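You operate a simulated robot arm through the tools that you are given. There is no shell and no other tool.

You are at the controls of a simulated robot arm. One attempt, no reset.

JOB
Fill the square jar about half full with rice and put its lid back on.
Fine: the box goes back where it stood. Set down upright: what you pick out.

Only the result counts: the job must be done as asked and must still hold three seconds after the hand-in. Knocking over, shifting, dropping, spilling or breaking anything else fails it. A push-on lid holds only when it is set on centred and level and pressed home; a screw cap is set on level and turned clockwise until tight.

ROBOT AND FRAMES
A 6-joint arm with a two-finger gripper, fixed in place. Base frame: the origin is on the floor under the middle of its stand, x ahead of it, y to its left, z up. Lengths are in m, angles in rad, forces in N, time in s.
It reaches about 1.572 m from its shoulder. Its first joint turns from -2.897 to 2.897 rad. Payload 2.45 kg.
Tool frame: the origin (TCP) lies between the finger pads and is the grasp point; the fingertips stand 0.02 m ahead of it; z points along the fingers, y is the line along which they close. The gripper opens to 0.14 m; its body begins 0.168 m behind the TCP.
Orientation is that of the tool frame in the base frame, as [roll, pitch, yaw] about the fixed x, y, z axes, in that order (R = Rz(yaw) Ry(pitch) Rx(roll)). With the fingers straight down and closing along the base's y, the tool's x points along the base's -x, its y along +y and its z along -z.

CONTROLS
- The arm moves only by the tool play_rows. Its arguments are lists of equal length, an entry for each row: "linear": the shift along the tool's x, y, z in units of 30 mm (1.0 is 30 mm), a list of three; "dr": the turn, a rotation vector about the tool's x, y, z in units of 5 degrees (1.0 is 5 degrees), a list of three; "fingers": the opening in per cent of the stroke, from 0 (shut) to 100 (fully open). In form: {"linear": [[x, y, z], ...], "dr": [[ax, ay, az], ...], "fingers": [fingers, ...]}. A call has 1 to 20 rows; each row shifts and turns the commanded pose from where the row before left it, along the tool's axes as they then stand. A call with a number of a shift or a turn outside -1 to 1 is refused whole. Rows are played at 5 a second. More than 0.05 m and 0.15 rad between two rows, or a gripper value outside its range, and nothing of the call is played. A pose out of reach is approached as far as the arm can. The call stops where the force on the tool passes 40 N (or 10 N more than at its start, if that is more) or the arm is blocked; 0.2 s more then pass. Each finger travels about 0.045 m/s and halts on what it meets, pressing with about 44 N; the grip force reading is that of the motor and also rises with nothing between the fingers. The clock runs only during rows and for 0.2 s after the last one: add rows that do not move to give the fingers time. The reply holds the time, the measured pose of the TCP, the force on the tool along the base axes, the opening and the grip force, in the units named above and with some noise, with the torque about the TCP (base axes, N m) and any sound that the robot's microphone picked up.
- Cameras (640 x 400 px; columns grow to the right, rows downward): "scene" is fixed at [0.0484, -0.6477, 1.6596]; the picture's right is [0.54, -0.84, 0.00], its down [-0.33, -0.21, -0.92] and it looks along [0.78, 0.49, -0.40] (base axes); focal length 360 px, centre (320, 200). "wrist" rides on the gripper at [0.078, 0.011, -0.209] in the tool frame; the picture's right is [-0.14, 0.99, 0.00], its down [-0.92, -0.13, -0.37] and it looks along [-0.37, -0.05, 0.93] (tool axes); focal length 280 px, centre (320, 200). There is no depth. A picture from a camera that has moved, and an enlarged one, comes with that camera's place and axes in the base frame and with its lens.
- capture(camera): a new picture of that camera. No time passes.
- close_up(camera, box): a new picture of the part [left, top, right, bottom] of that camera's present view, enlarged. No time passes.
- hand_in(): hands the job in; it is judged then, once.

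Nothing tells you positions but the pictures and the camera data. Unless the task says otherwise, let go and move clear before handing in.

The tools are called as a command line: name --argument value ..., lists and objects as JSON in quotes. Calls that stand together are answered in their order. play_rows: Moves the arm, as the interface text tells. Its arguments: {"type":"object","properties":{"linear":{"type":"array","items":{"type":"array","items":{"type":"number"}}},"dr":{"type":"array","items":{"type":"array","items":{"type":"number"}}},"fingers":{"type":"array","items":{"type":"number"}}},"required":["linear","dr","fingers"]} The other tools are called the same way: capture (camera) takes a picture; close_up (camera, box) takes an enlarged picture of a part of a camera's view; hand_in () hands the job in.

At the start:

```text
time_s: 0.0
position: [0.6315, -0.2028, 1.3895]
ee_rot: [3.14, 0.003, 3.14]
wrist_force: [0.4, 0.0, 0.4]
ft_torque: [-0.02, 0.0, -0.01]
opening: 0.14
gripper_force: 0.1
```

scene: 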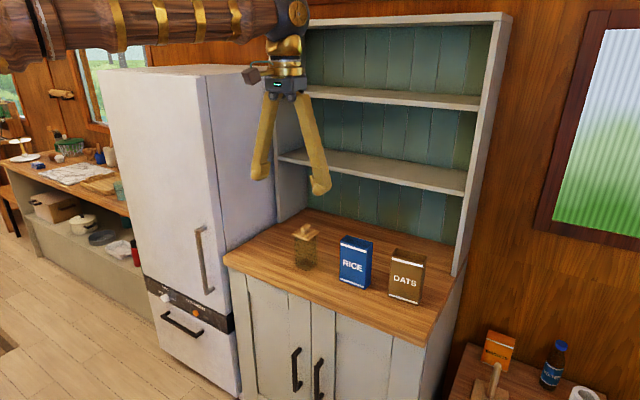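
wrist: 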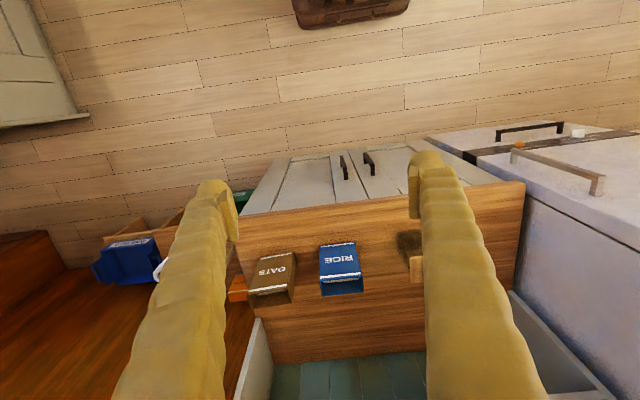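

I see a cabinet with a counter holding a small square jar with a lid, a blue RICE box and a brown OATS box. First I'll look closer at them to locate them.

close_up --camera "scene" --box '[270, 200, 450, 312]'

close_up --camera "wrist" --box '[230, 180, 450, 318]'

close_up --camera "scene" --box '[280, 215, 330, 246]'

```text
3.56 times, centred on (360, 256) of scene
camera zoom: at [0.0484, -0.6477, 1.6596], right [0.54, -0.84, 0.0], down [-0.33, -0.21, -0.92], along [0.78, 0.49, -0.4], focal length 1280 px, centre (178, 1)
```

zoom: 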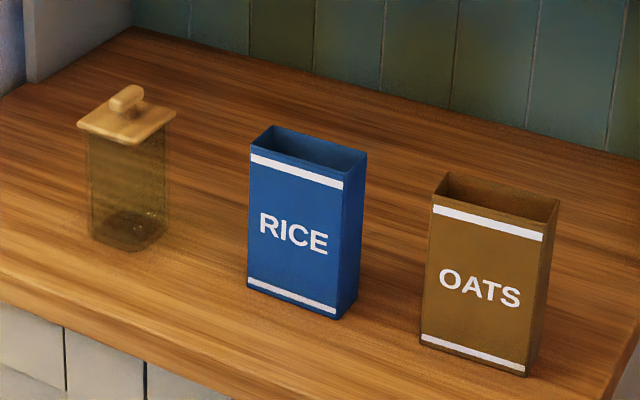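

```text
2.90 times, centred on (340, 249) of wrist
camera zoom: at [0.5532, -0.1933, 1.5989], right [0.14, 0.99, 0.0], down [0.92, -0.13, 0.37], along [0.37, -0.05, -0.93], focal length 813 px, centre (262, 58)
```

zoom: 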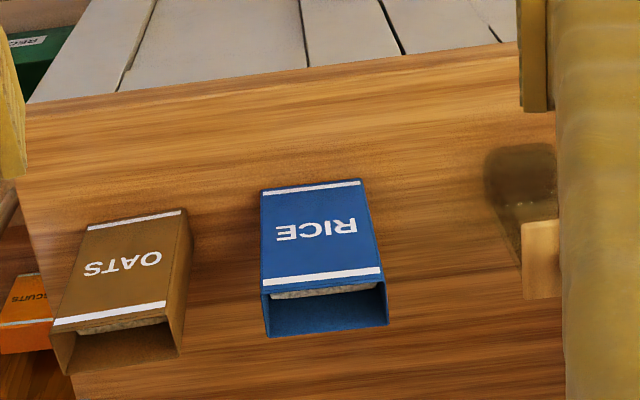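

```text
12.80 times, centred on (305, 230) of scene
camera zoom: at [0.0484, -0.6477, 1.6596], right [0.54, -0.84, 0.0], down [-0.33, -0.21, -0.92], along [0.78, 0.49, -0.4], focal length 4608 px, centre (512, -190)
```

zoom: 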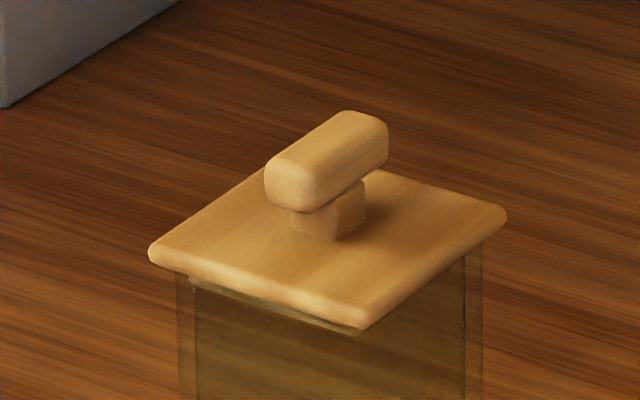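

The jar stands at about x 0.96, y 0.0, and the rice box at about x 0.97, y -0.20, on a counter at z ≈ 0.92. There seems to be something dark inside the jar, so I'll zoom in more.

close_up --camera "scene" --box '[285, 230, 325, 275]'

close_up --camera "scene" --box '[335, 230, 375, 255]'

close_up --camera "wrist" --box '[310, 235, 370, 300]'

```text
8.89 times, centred on (305, 252) of scene
camera zoom: at [0.0484, -0.6477, 1.6596], right [0.54, -0.84, 0.0], down [-0.33, -0.21, -0.92], along [0.78, 0.49, -0.4], focal length 3200 px, centre (453, -267)
```

zoom: 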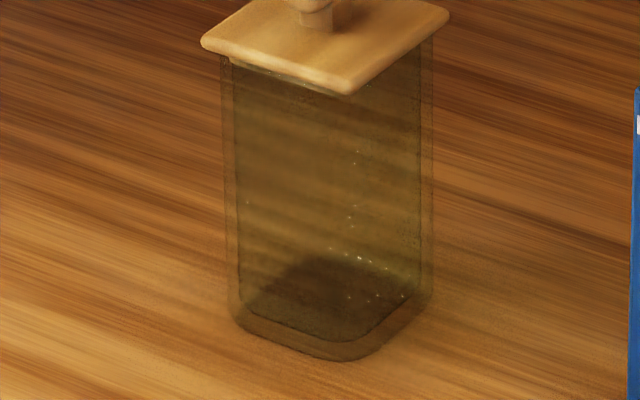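

```text
16.00 times, centred on (355, 242) of scene
camera zoom: at [0.0484, -0.6477, 1.6596], right [0.54, -0.84, 0.0], down [-0.33, -0.21, -0.92], along [0.78, 0.49, -0.4], focal length 5760 px, centre (-240, -480)
```

zoom: 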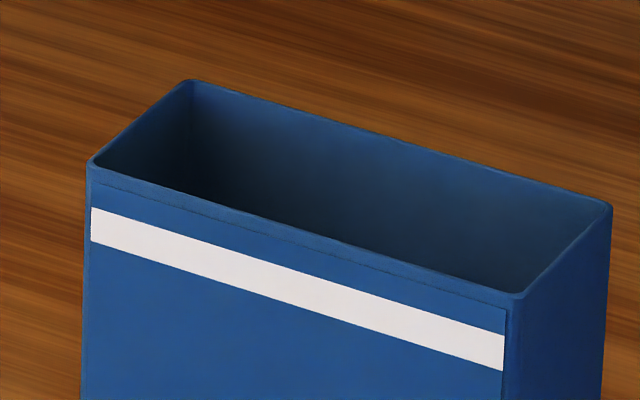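

```text
6.15 times, centred on (340, 268) of wrist
camera zoom: at [0.5532, -0.1933, 1.5989], right [0.14, 0.99, 0.0], down [0.92, -0.13, 0.37], along [0.37, -0.05, -0.93], focal length 1726 px, centre (197, -215)
```

zoom: 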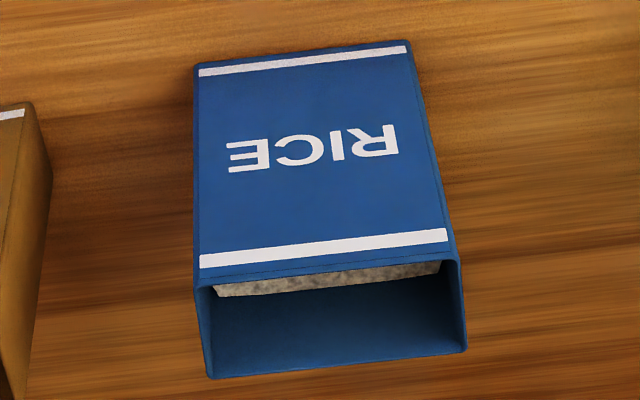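

The rice box is open at the top with a rice surface inside, and the jar seems to be empty, but I want to look straight into both. I'll move the camera above them.

play_rows --linear '[[-0.9, 0.3, 0], [-0.9, 0.3, 0], [-0.9, 0.3, 0], [-0.9, 0.3, 0], [-0.9, 0.3, 0], [-0.9, 0.3, 0], [-0.9, 0.3, 0], [-0.9, 0.3, 0], [0, 0, 0]]' --dr '[[0, 0, 0], [0, 0, 0], [0, 0, 0], [0, 0, 0], [0, 0, 0], [0, 0, 0], [0, 0, 0], [0, 0, 0], [0, 0, 0]]' --fingers '[100, 100, 100, 100, 100, 100, 100, 100, 100]'

capture --camera "wrist"

capture --camera "scene"

```text
time_s: 2.0
position: [0.8489, -0.131, 1.3878]
ee_rot: [3.141, 0.002, 3.141]
wrist_force: [0.0, -0.5, 0.4]
ft_torque: [0.02, -0.02, 0.0]
opening: 0.14
gripper_force: 0.0
```

```text
taken
camera wrist: at [0.7718, -0.1206, 1.5979], right [0.14, 0.99, 0.0], down [0.92, -0.13, 0.37], along [0.37, -0.05, -0.93], focal length 280 px, centre (320, 200)
```

wrist: 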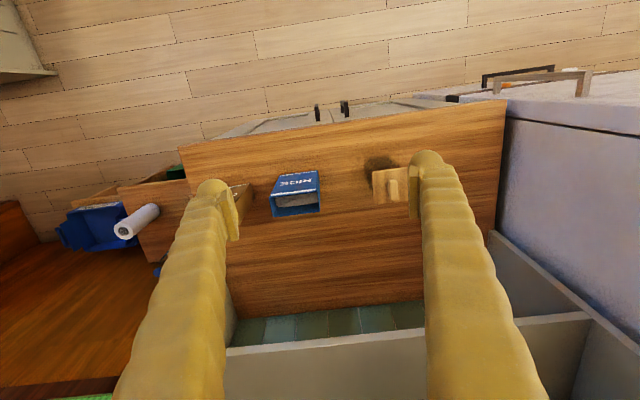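

```text
taken
```

scene: 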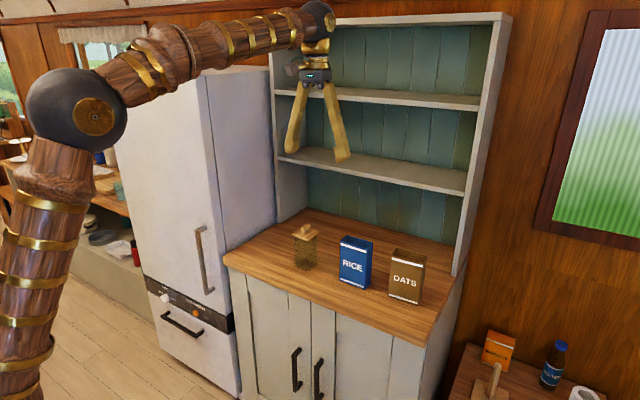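

close_up --camera "wrist" --box '[255, 155, 335, 225]'

close_up --camera "wrist" --box '[350, 140, 430, 215]'

```text
5.71 times, centred on (295, 190) of wrist
camera zoom: at [0.7718, -0.1206, 1.5979], right [0.14, 0.99, 0.0], down [0.92, -0.13, 0.37], along [0.37, -0.05, -0.93], focal length 1602 px, centre (463, 257)
```

zoom: 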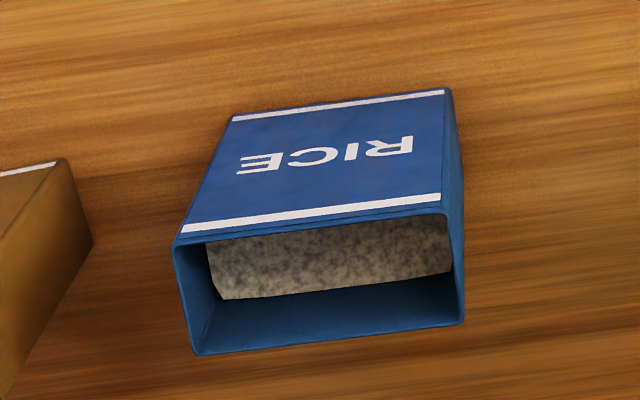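

```text
5.33 times, centred on (390, 178) of wrist
camera zoom: at [0.7718, -0.1206, 1.5979], right [0.14, 0.99, 0.0], down [0.92, -0.13, 0.37], along [0.37, -0.05, -0.93], focal length 1495 px, centre (-53, 320)
```

zoom: 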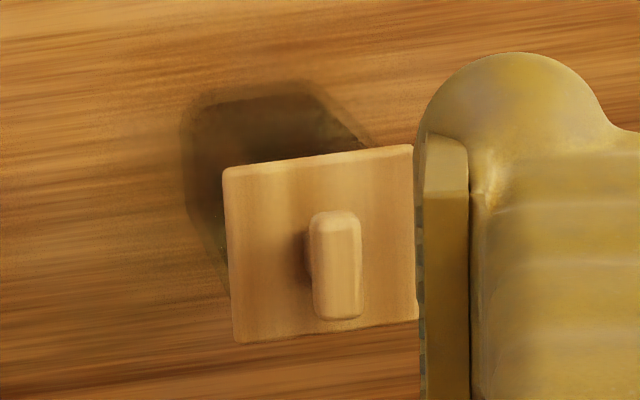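

The rice surface in the box is about 45 mm below its rim, the jar is empty, and the lid carries a bar knob lying along x at about (0.98, 0.0, 1.065). I'll move above the jar with the fingers partly closed and check the alignment.

play_rows --linear '[[-0.867, 0.86, 0.6], [-0.867, 0.86, 0.6], [-0.867, 0.86, 0.6], [-0.867, 0.86, 0.6], [-0.867, 0.86, 0.6], [0, 0, 0], [0, 0, 0]]' --dr '[[0, 0, 0], [0, 0, 0], [0, 0, 0], [0, 0, 0], [0, 0, 0], [0, 0, 0], [0, 0, 0]]' --fingers '[80, 60, 50, 50, 50, 50, 50]'

capture --camera "wrist"

close_up --camera "scene" --box '[240, 110, 400, 280]'

```text
time_s: 3.6
position: [0.9783, -0.0022, 1.3014]
ee_rot: [3.141, 0.003, -3.14]
wrist_force: [0.6, -0.4, -0.8]
ft_torque: [0.0, 0.02, 0.0]
opening: 0.07
gripper_force: 0.0
```

```text
taken
camera wrist: at [0.9007, 0.0075, 1.5111], right [0.14, 0.99, 0.0], down [0.92, -0.13, 0.37], along [0.37, -0.05, -0.93], focal length 280 px, centre (320, 200)
```

wrist: 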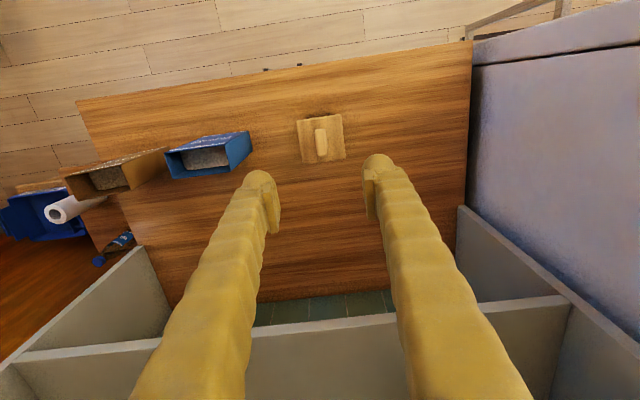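

```text
2.35 times, centred on (320, 195) of scene
camera zoom: at [0.0484, -0.6477, 1.6596], right [0.54, -0.84, 0.0], down [-0.33, -0.21, -0.92], along [0.78, 0.49, -0.4], focal length 847 px, centre (320, 212)
```

zoom: 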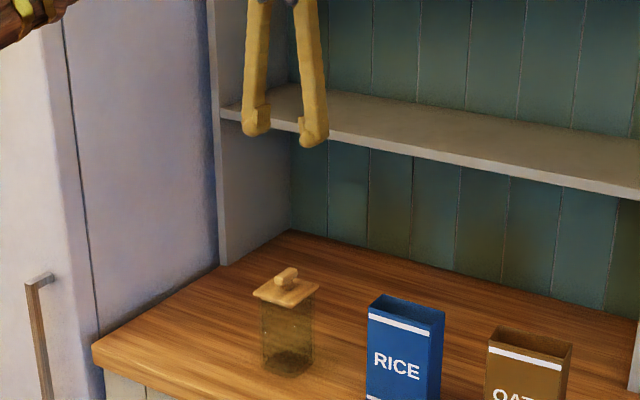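

close_up --camera "wrist" --box '[288, 105, 352, 170]'

close_up --camera "wrist" --box '[160, 120, 260, 190]'

```text
6.15 times, centred on (320, 138) of wrist
camera zoom: at [0.9007, 0.0075, 1.5111], right [0.14, 0.99, 0.0], down [0.92, -0.13, 0.37], along [0.37, -0.05, -0.93], focal length 1726 px, centre (320, 585)
```

zoom: 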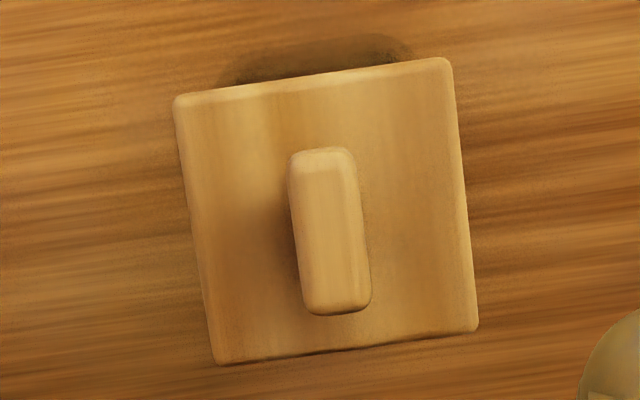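

```text
5.71 times, centred on (210, 155) of wrist
camera zoom: at [0.9007, 0.0075, 1.5111], right [0.14, 0.99, 0.0], down [0.92, -0.13, 0.37], along [0.37, -0.05, -0.93], focal length 1602 px, centre (949, 457)
```

zoom: 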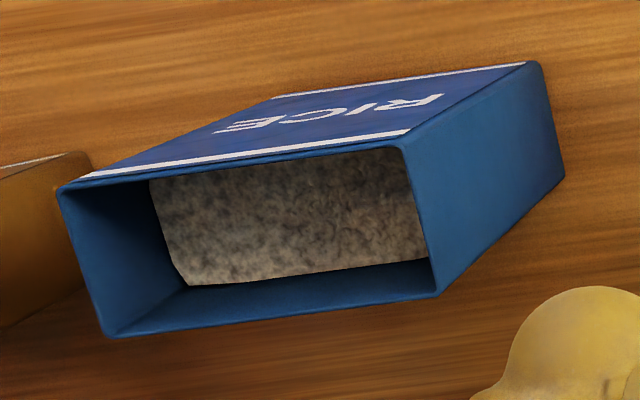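

The lid (72 mm square) is centred at about (0.980, -0.001), its top at z ≈ 1.04 and the knob top at ≈ 1.064; the box stands at x 0.962–1.005, y -0.250…-0.154, top at 1.067. I'll go down over the knob bar with the fingers either side of it.

play_rows --linear '[[-0.05, 0.03, 0.9], [0, 0, 0.9], [0, 0, 0.9], [0, 0, 0.9], [0, 0, 0.9], [0, 0, 0.9], [0, 0, 0.8], [0, 0, 0.6], [0, 0, 0]]' --dr '[[0, 0, 0], [0, 0, 0], [0, 0, 0], [0, 0, 0], [0, 0, 0], [0, 0, 0], [0, 0, 0], [0, 0, 0], [0, 0, 0]]' --fingers '[45, 40, 40, 40, 40, 40, 40, 40, 40]'

capture --camera "wrist"

close_up --camera "scene" --box '[265, 190, 345, 275]'

```text
time_s: 5.6
position: [0.9785, 0.0012, 1.0942]
ee_rot: [3.14, 0.002, 3.141]
wrist_force: [0.7, -0.7, -0.6]
ft_torque: [0.02, -0.03, 0.0]
opening: 0.0559
gripper_force: 0.0
```

```text
taken
camera wrist: at [0.901, 0.0115, 1.3038], right [0.14, 0.99, 0.0], down [0.92, -0.13, 0.37], along [0.37, -0.05, -0.93], focal length 280 px, centre (320, 200)
```

wrist: 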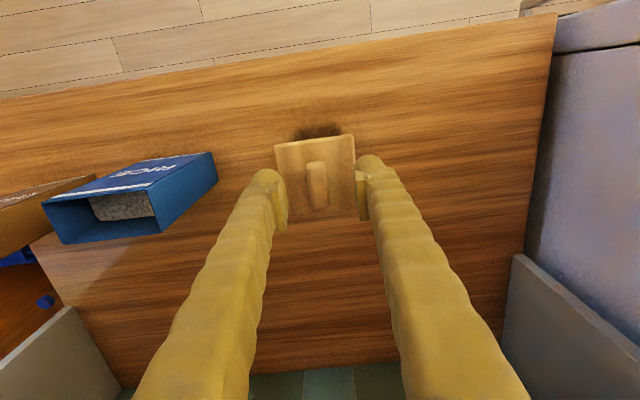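

```text
4.71 times, centred on (305, 232) of scene
camera zoom: at [0.0484, -0.6477, 1.6596], right [0.54, -0.84, 0.0], down [-0.33, -0.21, -0.92], along [0.78, 0.49, -0.4], focal length 1694 px, centre (391, 47)
```

zoom: 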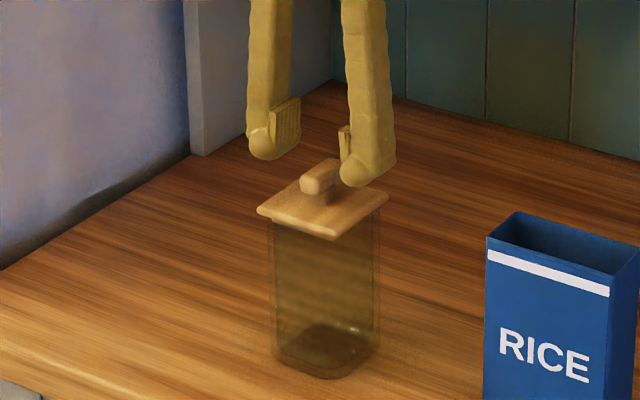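

close_up --camera "wrist" --box '[250, 120, 390, 230]'

```text
3.64 times, centred on (320, 175) of wrist
camera zoom: at [0.901, 0.0115, 1.3038], right [0.14, 0.99, 0.0], down [0.92, -0.13, 0.37], along [0.37, -0.05, -0.93], focal length 1020 px, centre (320, 291)
```

zoom: 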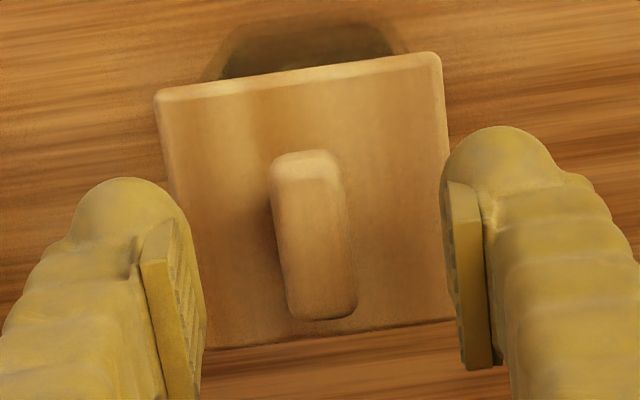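

The bar sits about 2 mm toward -y from the finger middle, so I'll correct that, go down the last 28 mm and close on the bar.

play_rows --linear '[[-0.07, -0.075, 0.5], [0, 0, 0.43], [0, 0, 0], [0, 0, 0], [0, 0, 0], [0, 0, 0], [0, 0, 0], [0, 0, 0]]' --dr '[[0, 0, 0], [0, 0, 0], [0, 0, 0], [0, 0, 0], [0, 0, 0], [0, 0, 0], [0, 0, 0], [0, 0, 0]]' --fingers '[40, 40, 40, 20, 5, 0, 0, 0]'

close_up --camera "scene" --box '[280, 205, 330, 245]'

close_up --camera "wrist" --box '[250, 120, 390, 230]'

```text
time_s: 7.4
position: [0.9828, -0.0028, 1.0677]
ee_rot: [3.14, 0.002, 3.141]
wrist_force: [0.7, 1.6, 0.0]
ft_torque: [-0.01, -0.01, 0.03]
opening: 0.0159
gripper_force: 41.8
```

```text
10.00 times, centred on (305, 225) of scene
camera zoom: at [0.0484, -0.6477, 1.6596], right [0.54, -0.84, 0.0], down [-0.33, -0.21, -0.92], along [0.78, 0.49, -0.4], focal length 3600 px, centre (470, -50)
```

zoom: 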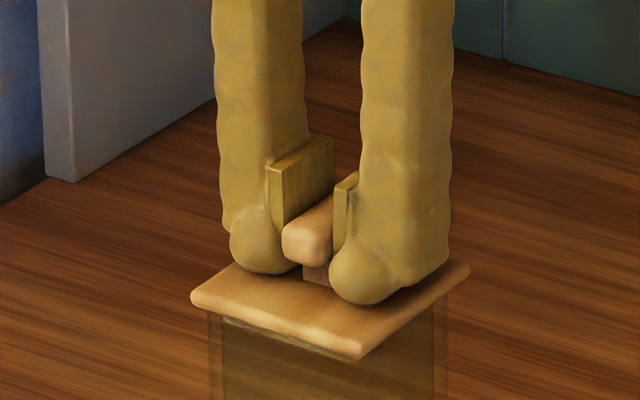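

```text
3.64 times, centred on (320, 175) of wrist
camera zoom: at [0.9038, 0.0078, 1.2766], right [0.14, 0.99, 0.0], down [0.92, -0.13, 0.37], along [0.37, -0.05, -0.93], focal length 1020 px, centre (320, 291)
```

zoom: 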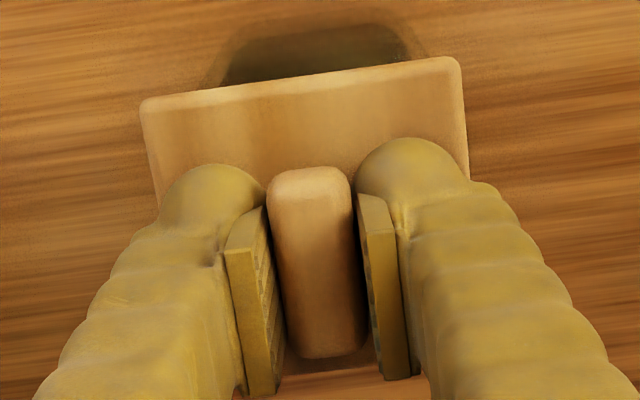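

The bar (16 mm wide) is firmly gripped. I'll lift the lid gently by about 12 mm and check that the jar stays behind.

play_rows --linear '[[0, 0, -0.1], [0, 0, -0.1], [0, 0, -0.1], [0, 0, -0.1], [0, 0, 0]]' --dr '[[0, 0, 0], [0, 0, 0], [0, 0, 0], [0, 0, 0], [0, 0, 0]]' --fingers '[0, 0, 0, 0, 0]'

close_up --camera "scene" --box '[265, 200, 345, 275]'

```text
time_s: 8.6
position: [0.9832, -0.0051, 1.0803]
ee_rot: [-3.141, 0.004, -3.141]
wrist_force: [-0.8, -0.3, 0.0]
ft_torque: [0.03, -0.03, 0.01]
opening: 0.0159
gripper_force: 41.9
```

```text
5.33 times, centred on (305, 238) of scene
camera zoom: at [0.0484, -0.6477, 1.6596], right [0.54, -0.84, 0.0], down [-0.33, -0.21, -0.92], along [0.78, 0.49, -0.4], focal length 1920 px, centre (400, 0)
```

zoom: 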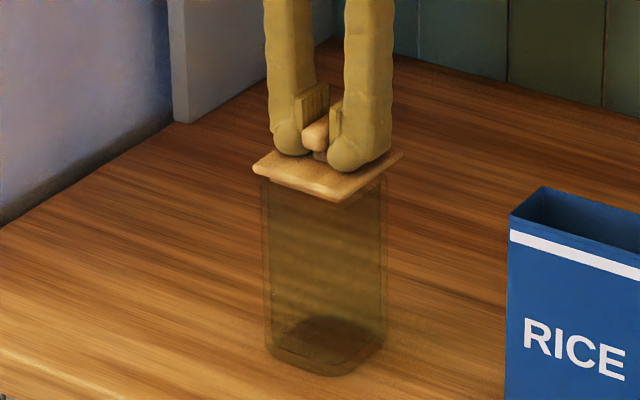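

The lid came away cleanly and the jar stays on the counter. I'll lift it clear, carry it to the left (y ≈ 0.15) and look at its underside before setting it down.

play_rows --linear '[[0, 0, -0.5], [0, 0, -0.8], [0, 0, -0.8], [0, 0, -0.5], [0, 0.7, 0], [0, 0.9, 0], [0, 0.9, 0], [0, 0.9, 0], [0, 0.9, 0], [0, 0.7, 0], [0, 0, 0], [0, 0, 0]]' --dr '[[0, 0, 0], [0, 0, 0], [0, 0, 0], [0, 0, 0], [0, 0, 0], [0, 0, 0], [0, 0, 0], [0, 0, 0], [0, 0, 0], [0, 0, 0], [0, 0, 0], [0, 0, 0]]' --fingers '[0, 0, 0, 0, 0, 0, 0, 0, 0, 0, 0, 0]'

close_up --camera "scene" --box '[220, 150, 340, 280]'

capture --camera "wrist"

```text
time_s: 11.2
position: [0.9828, 0.1458, 1.159]
ee_rot: [3.141, 0.0, -3.14]
wrist_force: [0.7, 0.4, 0.9]
ft_torque: [0.0, -0.01, 0.02]
opening: 0.0158
gripper_force: 42.0
```

```text
3.08 times, centred on (280, 215) of scene
camera zoom: at [0.0484, -0.6477, 1.6596], right [0.54, -0.84, 0.0], down [-0.33, -0.21, -0.92], along [0.78, 0.49, -0.4], focal length 1108 px, centre (443, 154)
```

zoom: 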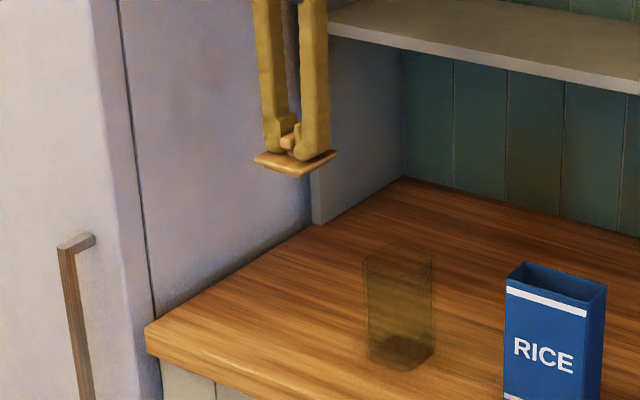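

```text
taken
camera wrist: at [0.9033, 0.1557, 1.3685], right [0.14, 0.99, 0.0], down [0.92, -0.13, 0.37], along [0.37, -0.05, -0.93], focal length 280 px, centre (320, 200)
```

wrist: 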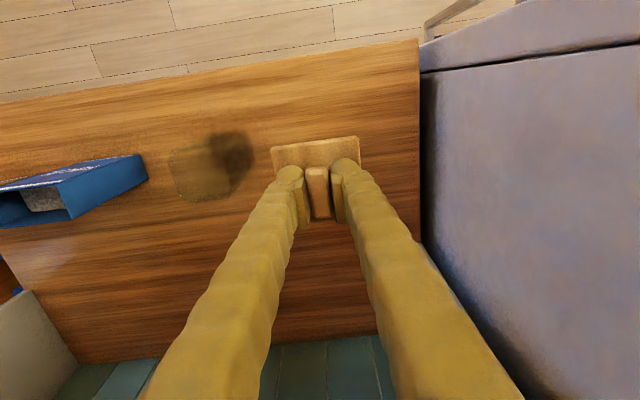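

The jar stands open and empty, and the lid is level in the fingers. I'll lower the lid to just above the counter at (0.98, 0.145).

play_rows --linear '[[0, 0, 0.8], [0, 0, 0.9], [0, 0, 0.9], [0, 0, 0.9], [0, 0, 0.9], [0, 0, 0.9], [0, 0, 0.6], [0, 0, 0.3], [0, 0, 0]]' --dr '[[0, 0, 0], [0, 0, 0], [0, 0, 0], [0, 0, 0], [0, 0, 0], [0, 0, 0], [0, 0, 0], [0, 0, 0], [0, 0, 0]]' --fingers '[0, 0, 0, 0, 0, 0, 0, 0, 0]'

close_up --camera "scene" --box '[240, 190, 320, 260]'

close_up --camera "wrist" --box '[250, 120, 390, 230]'

```text
time_s: 13.2
position: [0.982, 0.1465, 0.9741]
ee_rot: [3.141, 0.002, -3.141]
wrist_force: [0.5, -0.3, -0.3]
ft_torque: [0.01, 0.0, 0.01]
opening: 0.0159
gripper_force: 41.8
```

```text
5.71 times, centred on (280, 225) of scene
camera zoom: at [0.0484, -0.6477, 1.6596], right [0.54, -0.84, 0.0], down [-0.33, -0.21, -0.92], along [0.78, 0.49, -0.4], focal length 2057 px, centre (549, 57)
```

zoom: 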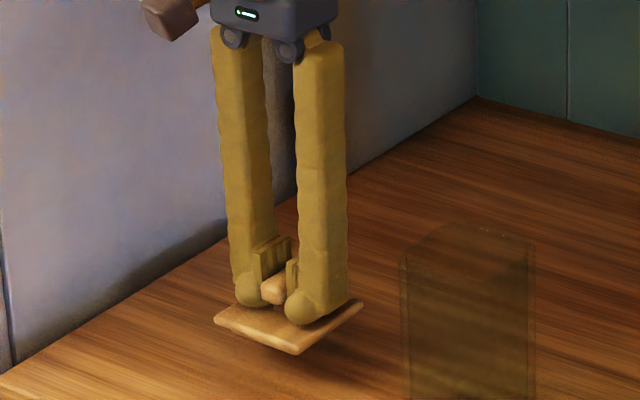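

```text
3.64 times, centred on (320, 175) of wrist
camera zoom: at [0.9038, 0.1574, 1.1834], right [0.14, 0.99, 0.0], down [0.92, -0.13, 0.37], along [0.37, -0.05, -0.93], focal length 1020 px, centre (320, 291)
```

zoom: 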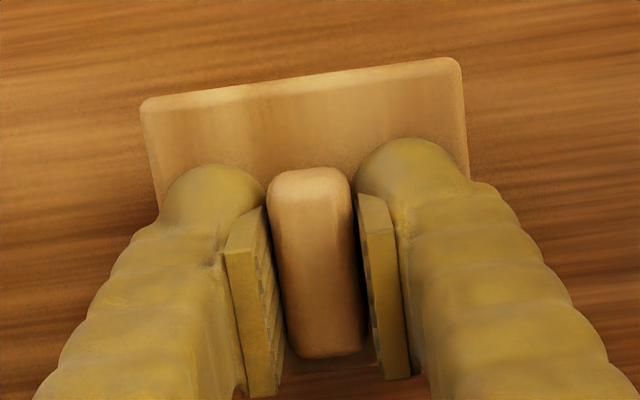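

play_rows --linear '[[0, 0, 0.06], [0, 0, 0.06], [0, 0, 0.06], [0, 0, 0]]' --dr '[[0, 0, 0], [0, 0, 0], [0, 0, 0], [0, 0, 0]]' --fingers '[0, 0, 0, 0]'

close_up --camera "scene" --box '[255, 225, 295, 255]'

```text
time_s: 14.2
position: [0.9815, 0.1457, 0.9673]
ee_rot: [-3.141, 0.003, 3.139]
wrist_force: [0.9, -0.3, -0.8]
ft_torque: [-0.03, 0.01, 0.02]
opening: 0.0158
gripper_force: 41.8
```

```text
13.33 times, centred on (275, 240) of scene
camera zoom: at [0.0484, -0.6477, 1.6596], right [0.54, -0.84, 0.0], down [-0.33, -0.21, -0.92], along [0.78, 0.49, -0.4], focal length 4800 px, centre (920, -333)
```

zoom: 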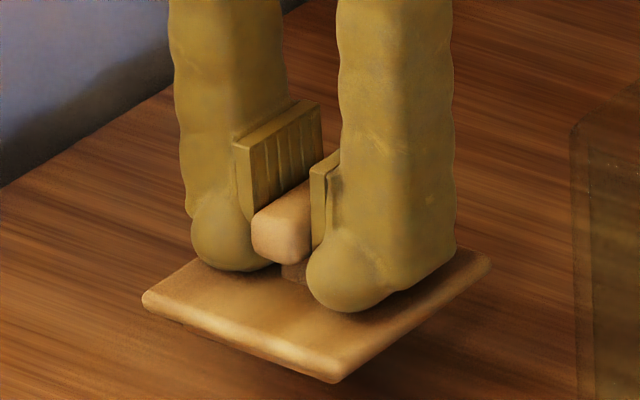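

play_rows --linear '[[0, 0, 0.05], [0, 0, 0.05], [0, 0, 0.05], [0, 0, 0]]' --dr '[[0, 0, 0], [0, 0, 0], [0, 0, 0], [0, 0, 0]]' --fingers '[0, 0, 0, 0]'

close_up --camera "scene" --box '[255, 225, 295, 255]'

```text
time_s: 15.2
position: [0.9834, 0.1442, 0.9625]
ee_rot: [3.141, 0.001, 3.141]
wrist_force: [-0.1, 0.4, 1.0]
ft_torque: [-0.03, -0.01, 0.01]
opening: 0.0157
gripper_force: 42.1
```

```text
13.33 times, centred on (275, 240) of scene
camera zoom: at [0.0484, -0.6477, 1.6596], right [0.54, -0.84, 0.0], down [-0.33, -0.21, -0.92], along [0.78, 0.49, -0.4], focal length 4800 px, centre (920, -333)
```

zoom: 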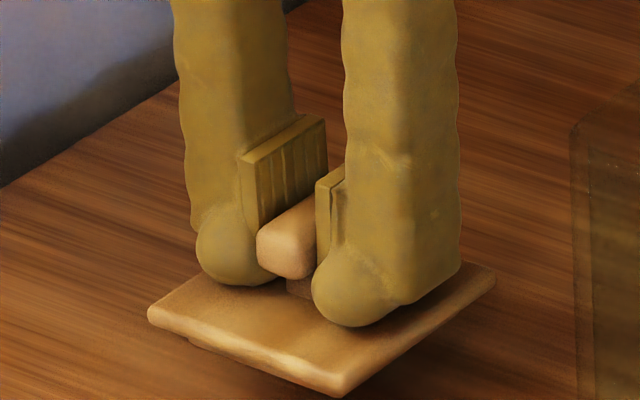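

play_rows --linear '[[0, 0, 0.04], [0, 0, 0.04], [0, 0, 0.04], [0, 0, 0]]' --dr '[[0, 0, 0], [0, 0, 0], [0, 0, 0], [0, 0, 0]]' --fingers '[0, 0, 0, 0]'

close_up --camera "scene" --box '[255, 225, 295, 255]'

```text
time_s: 16.2
position: [0.982, 0.1467, 0.9599]
ee_rot: [3.141, 0.002, -3.141]
wrist_force: [0.4, 1.8, -0.7]
ft_torque: [0.02, -0.02, 0.0]
opening: 0.0156
gripper_force: 41.5
```

```text
13.33 times, centred on (275, 240) of scene
camera zoom: at [0.0484, -0.6477, 1.6596], right [0.54, -0.84, 0.0], down [-0.33, -0.21, -0.92], along [0.78, 0.49, -0.4], focal length 4800 px, centre (920, -333)
```

zoom: 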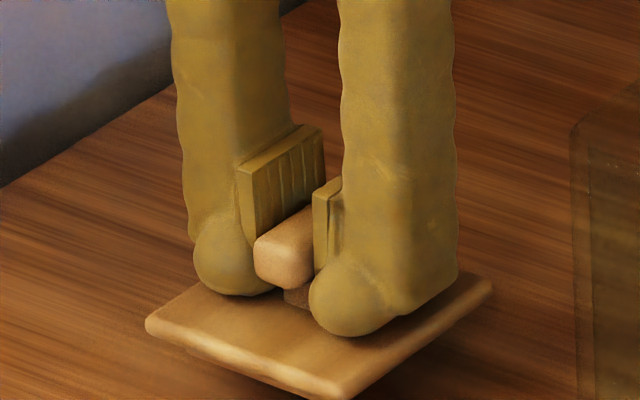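

play_rows --linear '[[0, 0, 0.05], [0, 0, 0.05], [0, 0, 0.05], [0, 0, 0]]' --dr '[[0, 0, 0], [0, 0, 0], [0, 0, 0], [0, 0, 0]]' --fingers '[0, 0, 0, 0]'

close_up --camera "scene" --box '[255, 230, 295, 260]'

```text
time_s: 17.2
position: [0.9812, 0.146, 0.954]
ee_rot: [-3.14, 0.001, 3.141]
wrist_force: [-0.5, 0.2, -0.7]
ft_torque: [-0.02, 0.01, -0.01]
opening: 0.0161
gripper_force: 41.9
```

```text
13.33 times, centred on (275, 245) of scene
camera zoom: at [0.0484, -0.6477, 1.6596], right [0.54, -0.84, 0.0], down [-0.33, -0.21, -0.92], along [0.78, 0.49, -0.4], focal length 4800 px, centre (920, -400)
```

zoom: 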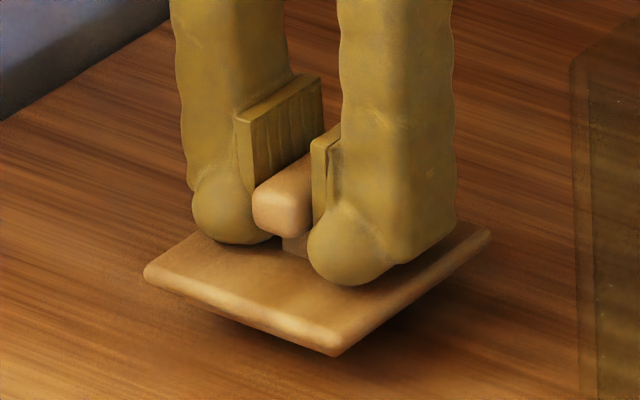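

play_rows --linear '[[0, 0, 0.05], [0, 0, 0.05], [0, 0, 0.05], [0, 0, 0]]' --dr '[[0, 0, 0], [0, 0, 0], [0, 0, 0], [0, 0, 0]]' --fingers '[0, 0, 0, 0]'

close_up --camera "scene" --box '[255, 230, 295, 260]'

```text
time_s: 18.2
position: [0.9818, 0.1458, 0.9486]
ee_rot: [3.141, 0.001, -3.14]
wrist_force: [0.5, 0.4, -0.1]
ft_torque: [-0.01, 0.02, 0.0]
opening: 0.0155
gripper_force: 42.1
```

```text
13.33 times, centred on (275, 245) of scene
camera zoom: at [0.0484, -0.6477, 1.6596], right [0.54, -0.84, 0.0], down [-0.33, -0.21, -0.92], along [0.78, 0.49, -0.4], focal length 4800 px, centre (920, -400)
```

zoom: 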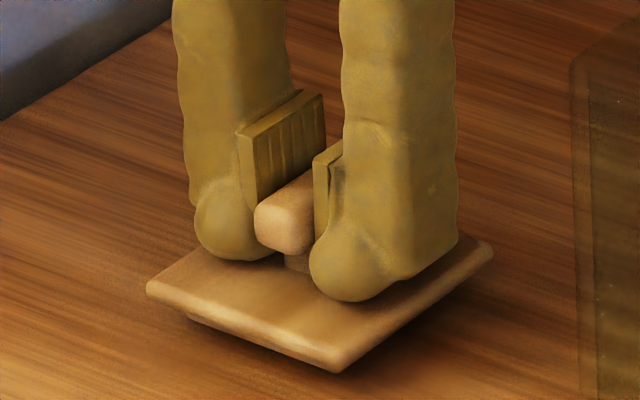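

play_rows --linear '[[0, 0, 0.05], [0, 0, 0.05], [0, 0, 0.05], [0, 0, 0]]' --dr '[[0, 0, 0], [0, 0, 0], [0, 0, 0], [0, 0, 0]]' --fingers '[0, 0, 0, 0]'

close_up --camera "scene" --box '[255, 230, 295, 260]'

```text
time_s: 19.2
position: [0.9821, 0.146, 0.9449]
ee_rot: [-3.141, 0.002, 3.141]
wrist_force: [0.9, -0.1, -0.9]
ft_torque: [-0.03, 0.01, -0.01]
opening: 0.0158
gripper_force: 41.3
```

```text
13.33 times, centred on (275, 245) of scene
camera zoom: at [0.0484, -0.6477, 1.6596], right [0.54, -0.84, 0.0], down [-0.33, -0.21, -0.92], along [0.78, 0.49, -0.4], focal length 4800 px, centre (920, -400)
```

zoom: 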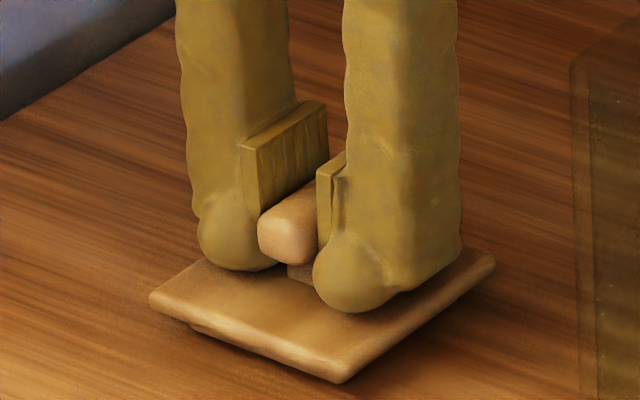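

play_rows --linear '[[0, 0, 0.04], [0, 0, 0.04], [0, 0, 0]]' --dr '[[0, 0, 0], [0, 0, 0], [0, 0, 0]]' --fingers '[0, 0, 0]'

close_up --camera "scene" --box '[255, 230, 295, 260]'

```text
time_s: 20.0
position: [0.9824, 0.1472, 0.9441]
ee_rot: [3.139, 0.004, 3.141]
wrist_force: [-8.3, -3.4, 34.8]
ft_torque: [-0.08, 0.46, 0.02]
opening: 0.0157
gripper_force: 41.4
```

```text
13.33 times, centred on (275, 245) of scene
camera zoom: at [0.0484, -0.6477, 1.6596], right [0.54, -0.84, 0.0], down [-0.33, -0.21, -0.92], along [0.78, 0.49, -0.4], focal length 4800 px, centre (920, -400)
```

zoom: 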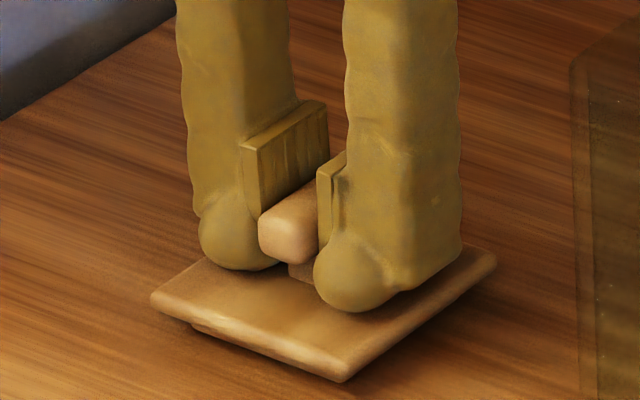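

The lid touched down at TCP z ≈ 0.944. I'll ease off the pressure, open the fingers and rise straight up.

play_rows --linear '[[0, 0, -0.06], [0, 0, 0], [0, 0, 0], [0, 0, 0], [0, 0, 0], [0, 0, 0]]' --dr '[[0, 0, 0], [0, 0, 0], [0, 0, 0], [0, 0, 0], [0, 0, 0], [0, 0, 0]]' --fingers '[0, 0, 15, 30, 40, 40]'

close_up --camera "scene" --box '[255, 230, 295, 260]'

close_up --camera "wrist" --box '[250, 120, 390, 230]'

```text
time_s: 21.4
position: [0.9828, 0.1463, 0.9438]
ee_rot: [3.141, 0.0, 3.141]
wrist_force: [-0.2, 0.2, 2.7]
ft_torque: [-0.02, -0.01, 0.0]
opening: 0.0551
gripper_force: 0.1
```

```text
13.33 times, centred on (275, 245) of scene
camera zoom: at [0.0484, -0.6477, 1.6596], right [0.54, -0.84, 0.0], down [-0.33, -0.21, -0.92], along [0.78, 0.49, -0.4], focal length 4800 px, centre (920, -400)
```

zoom: 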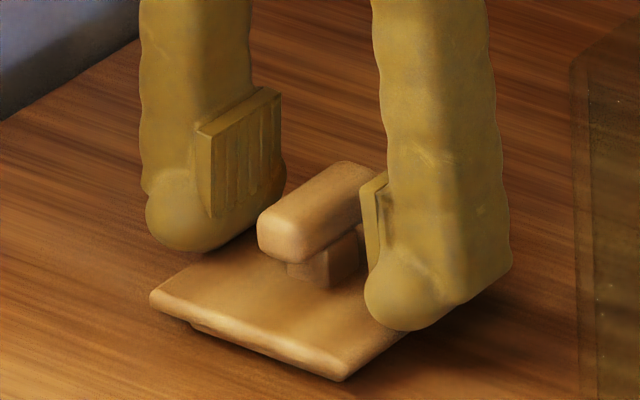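

```text
3.64 times, centred on (320, 175) of wrist
camera zoom: at [0.9043, 0.1568, 1.1536], right [0.14, 0.99, 0.0], down [0.92, -0.13, 0.37], along [0.37, -0.05, -0.93], focal length 1020 px, centre (320, 291)
```

zoom: 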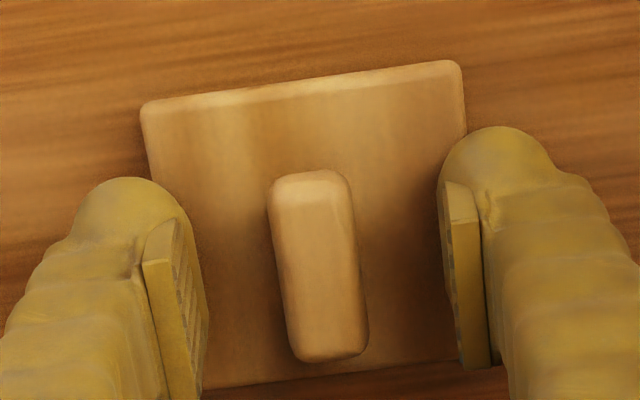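

The lid sits level on the counter at (0.98, 0.146). I'll rise straight up, then back off over the jar to look into it.

play_rows --linear '[[0, 0, -0.3], [0, 0, -0.6], [0, 0, -0.9], [0, 0, -0.9], [0, 0, -0.9], [0, 0, -0.9], [0, 0, -0.9], [0, 0, -0.9], [0, 0, -0.9], [0, 0, -0.9], [0, -0.9, -0.9], [0, -0.9, 0], [0, -0.9, 0], [0, -0.9, 0], [0, -0.7, 0], [0, 0, 0]]' --dr '[[0, 0, 0], [0, 0, 0], [0, 0, 0], [0, 0, 0], [0, 0, 0], [0, 0, 0], [0, 0, 0], [0, 0, 0], [0, 0, 0], [0, 0, 0], [0, 0, 0], [0, 0, 0], [0, 0, 0], [0, 0, 0], [0, 0, 0], [0, 0, 0]]' --fingers '[40, 40, 50, 60, 70, 80, 88, 88, 88, 88, 88, 88, 88, 88, 88, 88]'

capture --camera "wrist"

```text
time_s: 24.8
position: [0.9827, 0.0163, 1.2134]
ee_rot: [3.141, 0.002, -3.14]
wrist_force: [0.0, 0.2, -0.2]
ft_torque: [0.01, -0.03, 0.01]
opening: 0.1231
gripper_force: 0.1
```

```text
taken
camera wrist: at [0.9032, 0.0259, 1.4232], right [0.14, 0.99, 0.0], down [0.92, -0.13, 0.37], along [0.37, -0.05, -0.93], focal length 280 px, centre (320, 200)
```

wrist: 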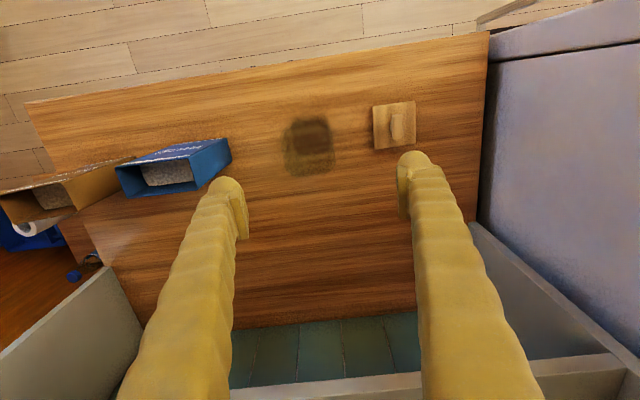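

close_up --camera "wrist" --box '[270, 105, 350, 185]'

close_up --camera "wrist" --box '[0, 120, 240, 260]'

```text
5.00 times, centred on (310, 145) of wrist
camera zoom: at [0.9032, 0.0259, 1.4232], right [0.14, 0.99, 0.0], down [0.92, -0.13, 0.37], along [0.37, -0.05, -0.93], focal length 1402 px, centre (370, 475)
```

zoom: 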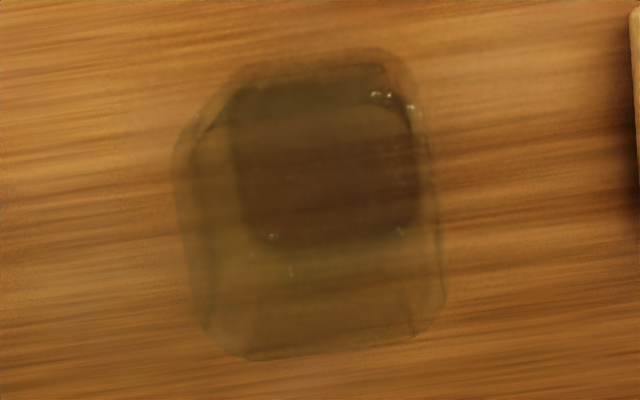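

```text
2.67 times, centred on (120, 190) of wrist
camera zoom: at [0.9032, 0.0259, 1.4232], right [0.14, 0.99, 0.0], down [0.92, -0.13, 0.37], along [0.37, -0.05, -0.93], focal length 748 px, centre (853, 227)
```

zoom: 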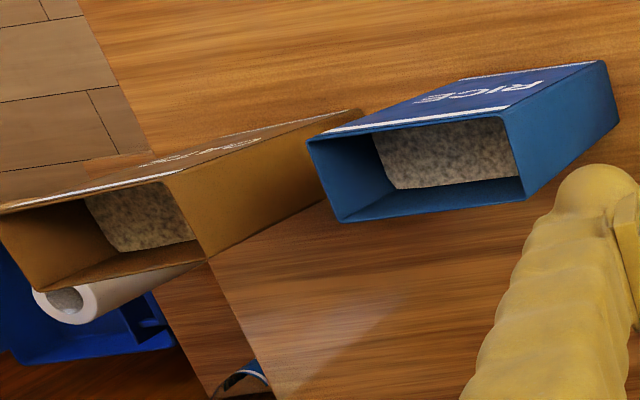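

The jar's mouth is about 70 mm square outside, centred near (0.98, -0.002). Next I'll back away from the counter to x ≈ 0.72, y ≈ -0.20 at z ≈ 1.26 and begin turning the gripper so it can approach the rice box horizontally.

play_rows --linear '[[0.87, -0.73, -0.17], [0.87, -0.73, -0.17], [0.87, -0.73, -0.17], [0.87, -0.73, -0.17], [0.87, -0.73, -0.17], [0.87, -0.73, -0.17], [0.87, -0.73, -0.17], [0.87, -0.73, -0.17], [0.87, -0.73, -0.17], [0.87, -0.73, -0.17], [0, 0, 0], [0, 0, 0], [0, 0, 0], [0, 0, 0], [0, 0, 0], [0, 0, 0], [0, 0, 0]]' --dr '[[0, 0, 0], [0, 0, 0], [0, 0, 0], [0, 0, 0], [0, 0, 0], [0, 0, 0], [0, 0, 0], [0, 0, 0], [0, 0, 0], [0, 0, 0], [0, 0, 1], [0, 0, 1], [0, 0, 1], [0, 0, 1], [0, 0, 1], [0, 0, 1], [0, 0, 0]]' --fingers '[88, 88, 88, 88, 88, 88, 88, 88, 88, 88, 88, 88, 88, 88, 88, 88, 88]'

capture --camera "scene"

```text
time_s: 28.4
position: [0.7203, -0.2011, 1.2661]
ee_rot: [3.139, 0.002, 2.616]
wrist_force: [0.8, 0.4, -0.2]
ft_torque: [0.03, 0.0, 0.02]
opening: 0.1231
gripper_force: 0.1
```

```text
taken
```

scene: 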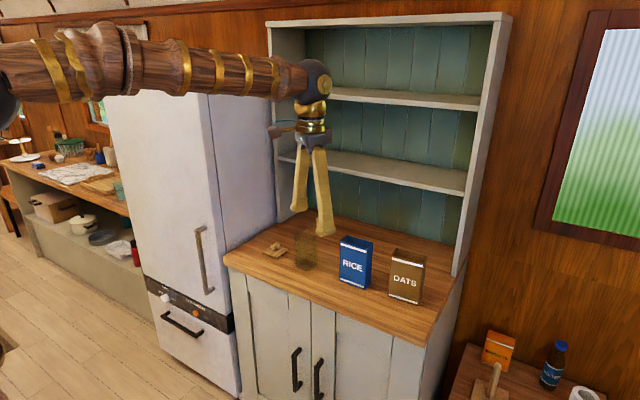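

The lid and the boxes are as they were, and the turn works. I'll continue the remaining 150° of roll.

play_rows --linear '[[0, 0, 0], [0, 0, 0], [0, 0, 0], [0, 0, 0], [0, 0, 0], [0, 0, 0], [0, 0, 0], [0, 0, 0], [0, 0, 0], [0, 0, 0], [0, 0, 0], [0, 0, 0], [0, 0, 0], [0, 0, 0], [0, 0, 0], [0, 0, 0], [0, 0, 0], [0, 0, 0], [0, 0, 0], [0, 0, 0]]' --dr '[[0, 0, 1], [0, 0, 1], [0, 0, 1], [0, 0, 1], [0, 0, 1], [0, 0, 1], [0, 0, 1], [0, 0, 1], [0, 0, 1], [0, 0, 1], [0, 0, 1], [0, 0, 1], [0, 0, 1], [0, 0, 1], [0, 0, 1], [0, 0, 1], [0, 0, 1], [0, 0, 1], [0, 0, 1], [0, 0, 1]]' --fingers '[88, 88, 88, 88, 88, 88, 88, 88, 88, 88, 88, 88, 88, 88, 88, 88, 88, 88, 88, 88]'

play_rows --linear '[[0, 0, 0], [0, 0, 0], [0, 0, 0], [0, 0, 0], [0, 0, 0], [0, 0, 0], [0, 0, 0], [0, 0, 0], [0, 0, 0], [0, 0, 0], [0, 0, 0]]' --dr '[[0, 0, 1], [0, 0, 1], [0, 0, 1], [0, 0, 1], [0, 0, 1], [0, 0, 1], [0, 0, 1], [0, 0, 1], [0, 0, 1], [0, 0, 1], [0, 0, 0]]' --fingers '[88, 88, 88, 88, 88, 88, 88, 88, 88, 88, 88]'

capture --camera "scene"

```text
time_s: 32.6
position: [0.7197, -0.2016, 1.2667]
ee_rot: [-3.14, -0.002, 0.871]
wrist_force: [0.3, -0.5, 0.2]
ft_torque: [-0.04, 0.0, 0.06]
opening: 0.1232
gripper_force: 0.0
```

```text
time_s: 35.0
position: [0.7199, -0.2013, 1.2647]
ee_rot: [-3.141, -0.002, -0.002]
wrist_force: [0.4, -0.7, -0.8]
ft_torque: [-0.01, 0.0, -0.01]
opening: 0.1233
gripper_force: 0.0
```

```text
taken
```

scene: 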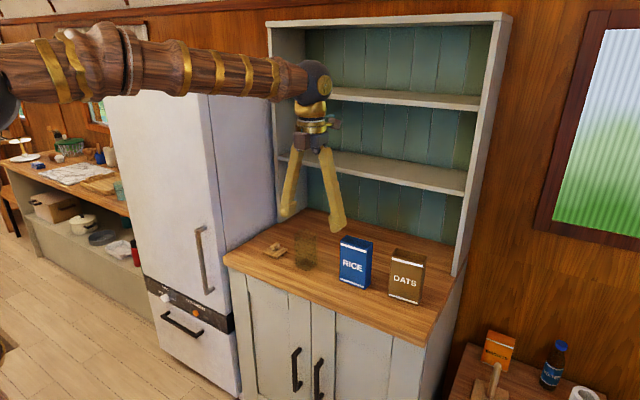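

The roll is now turned by 180°. Next I pitch the fingers up toward +x, first 45° as a check, then the rest.

play_rows --linear '[[0, 0, 0], [0, 0, 0], [0, 0, 0], [0, 0, 0], [0, 0, 0], [0, 0, 0], [0, 0, 0], [0, 0, 0], [0, 0, 0], [0, 0, 0]]' --dr '[[0, 1, 0], [0, 1, 0], [0, 1, 0], [0, 1, 0], [0, 1, 0], [0, 1, 0], [0, 1, 0], [0, 1, 0], [0, 1, 0], [0, 0, 0]]' --fingers '[88, 88, 88, 88, 88, 88, 88, 88, 88, 88]'

capture --camera "scene"

capture --camera "wrist"

```text
time_s: 37.2
position: [0.72, -0.2026, 1.2657]
ee_rot: [3.141, -0.788, -0.001]
wrist_force: [-0.3, 0.4, -1.3]
ft_torque: [-0.01, 0.05, 0.0]
opening: 0.1232
gripper_force: 0.0
```

```text
taken
```

scene: 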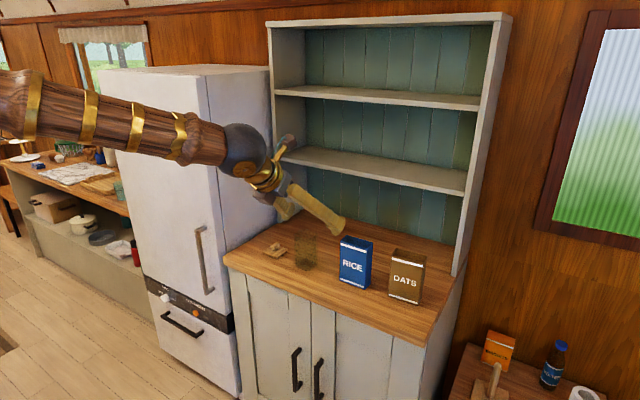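

```text
taken
camera wrist: at [0.6273, -0.2131, 1.468], right [-0.1, -0.99, -0.1], down [-0.91, 0.13, -0.39], along [0.4, 0.05, -0.91], focal length 280 px, centre (320, 200)
```

wrist: 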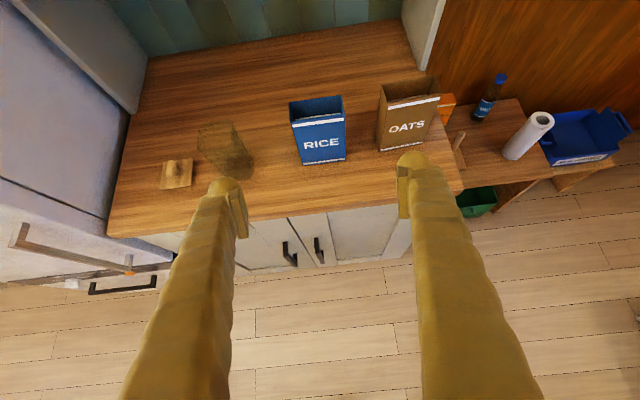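

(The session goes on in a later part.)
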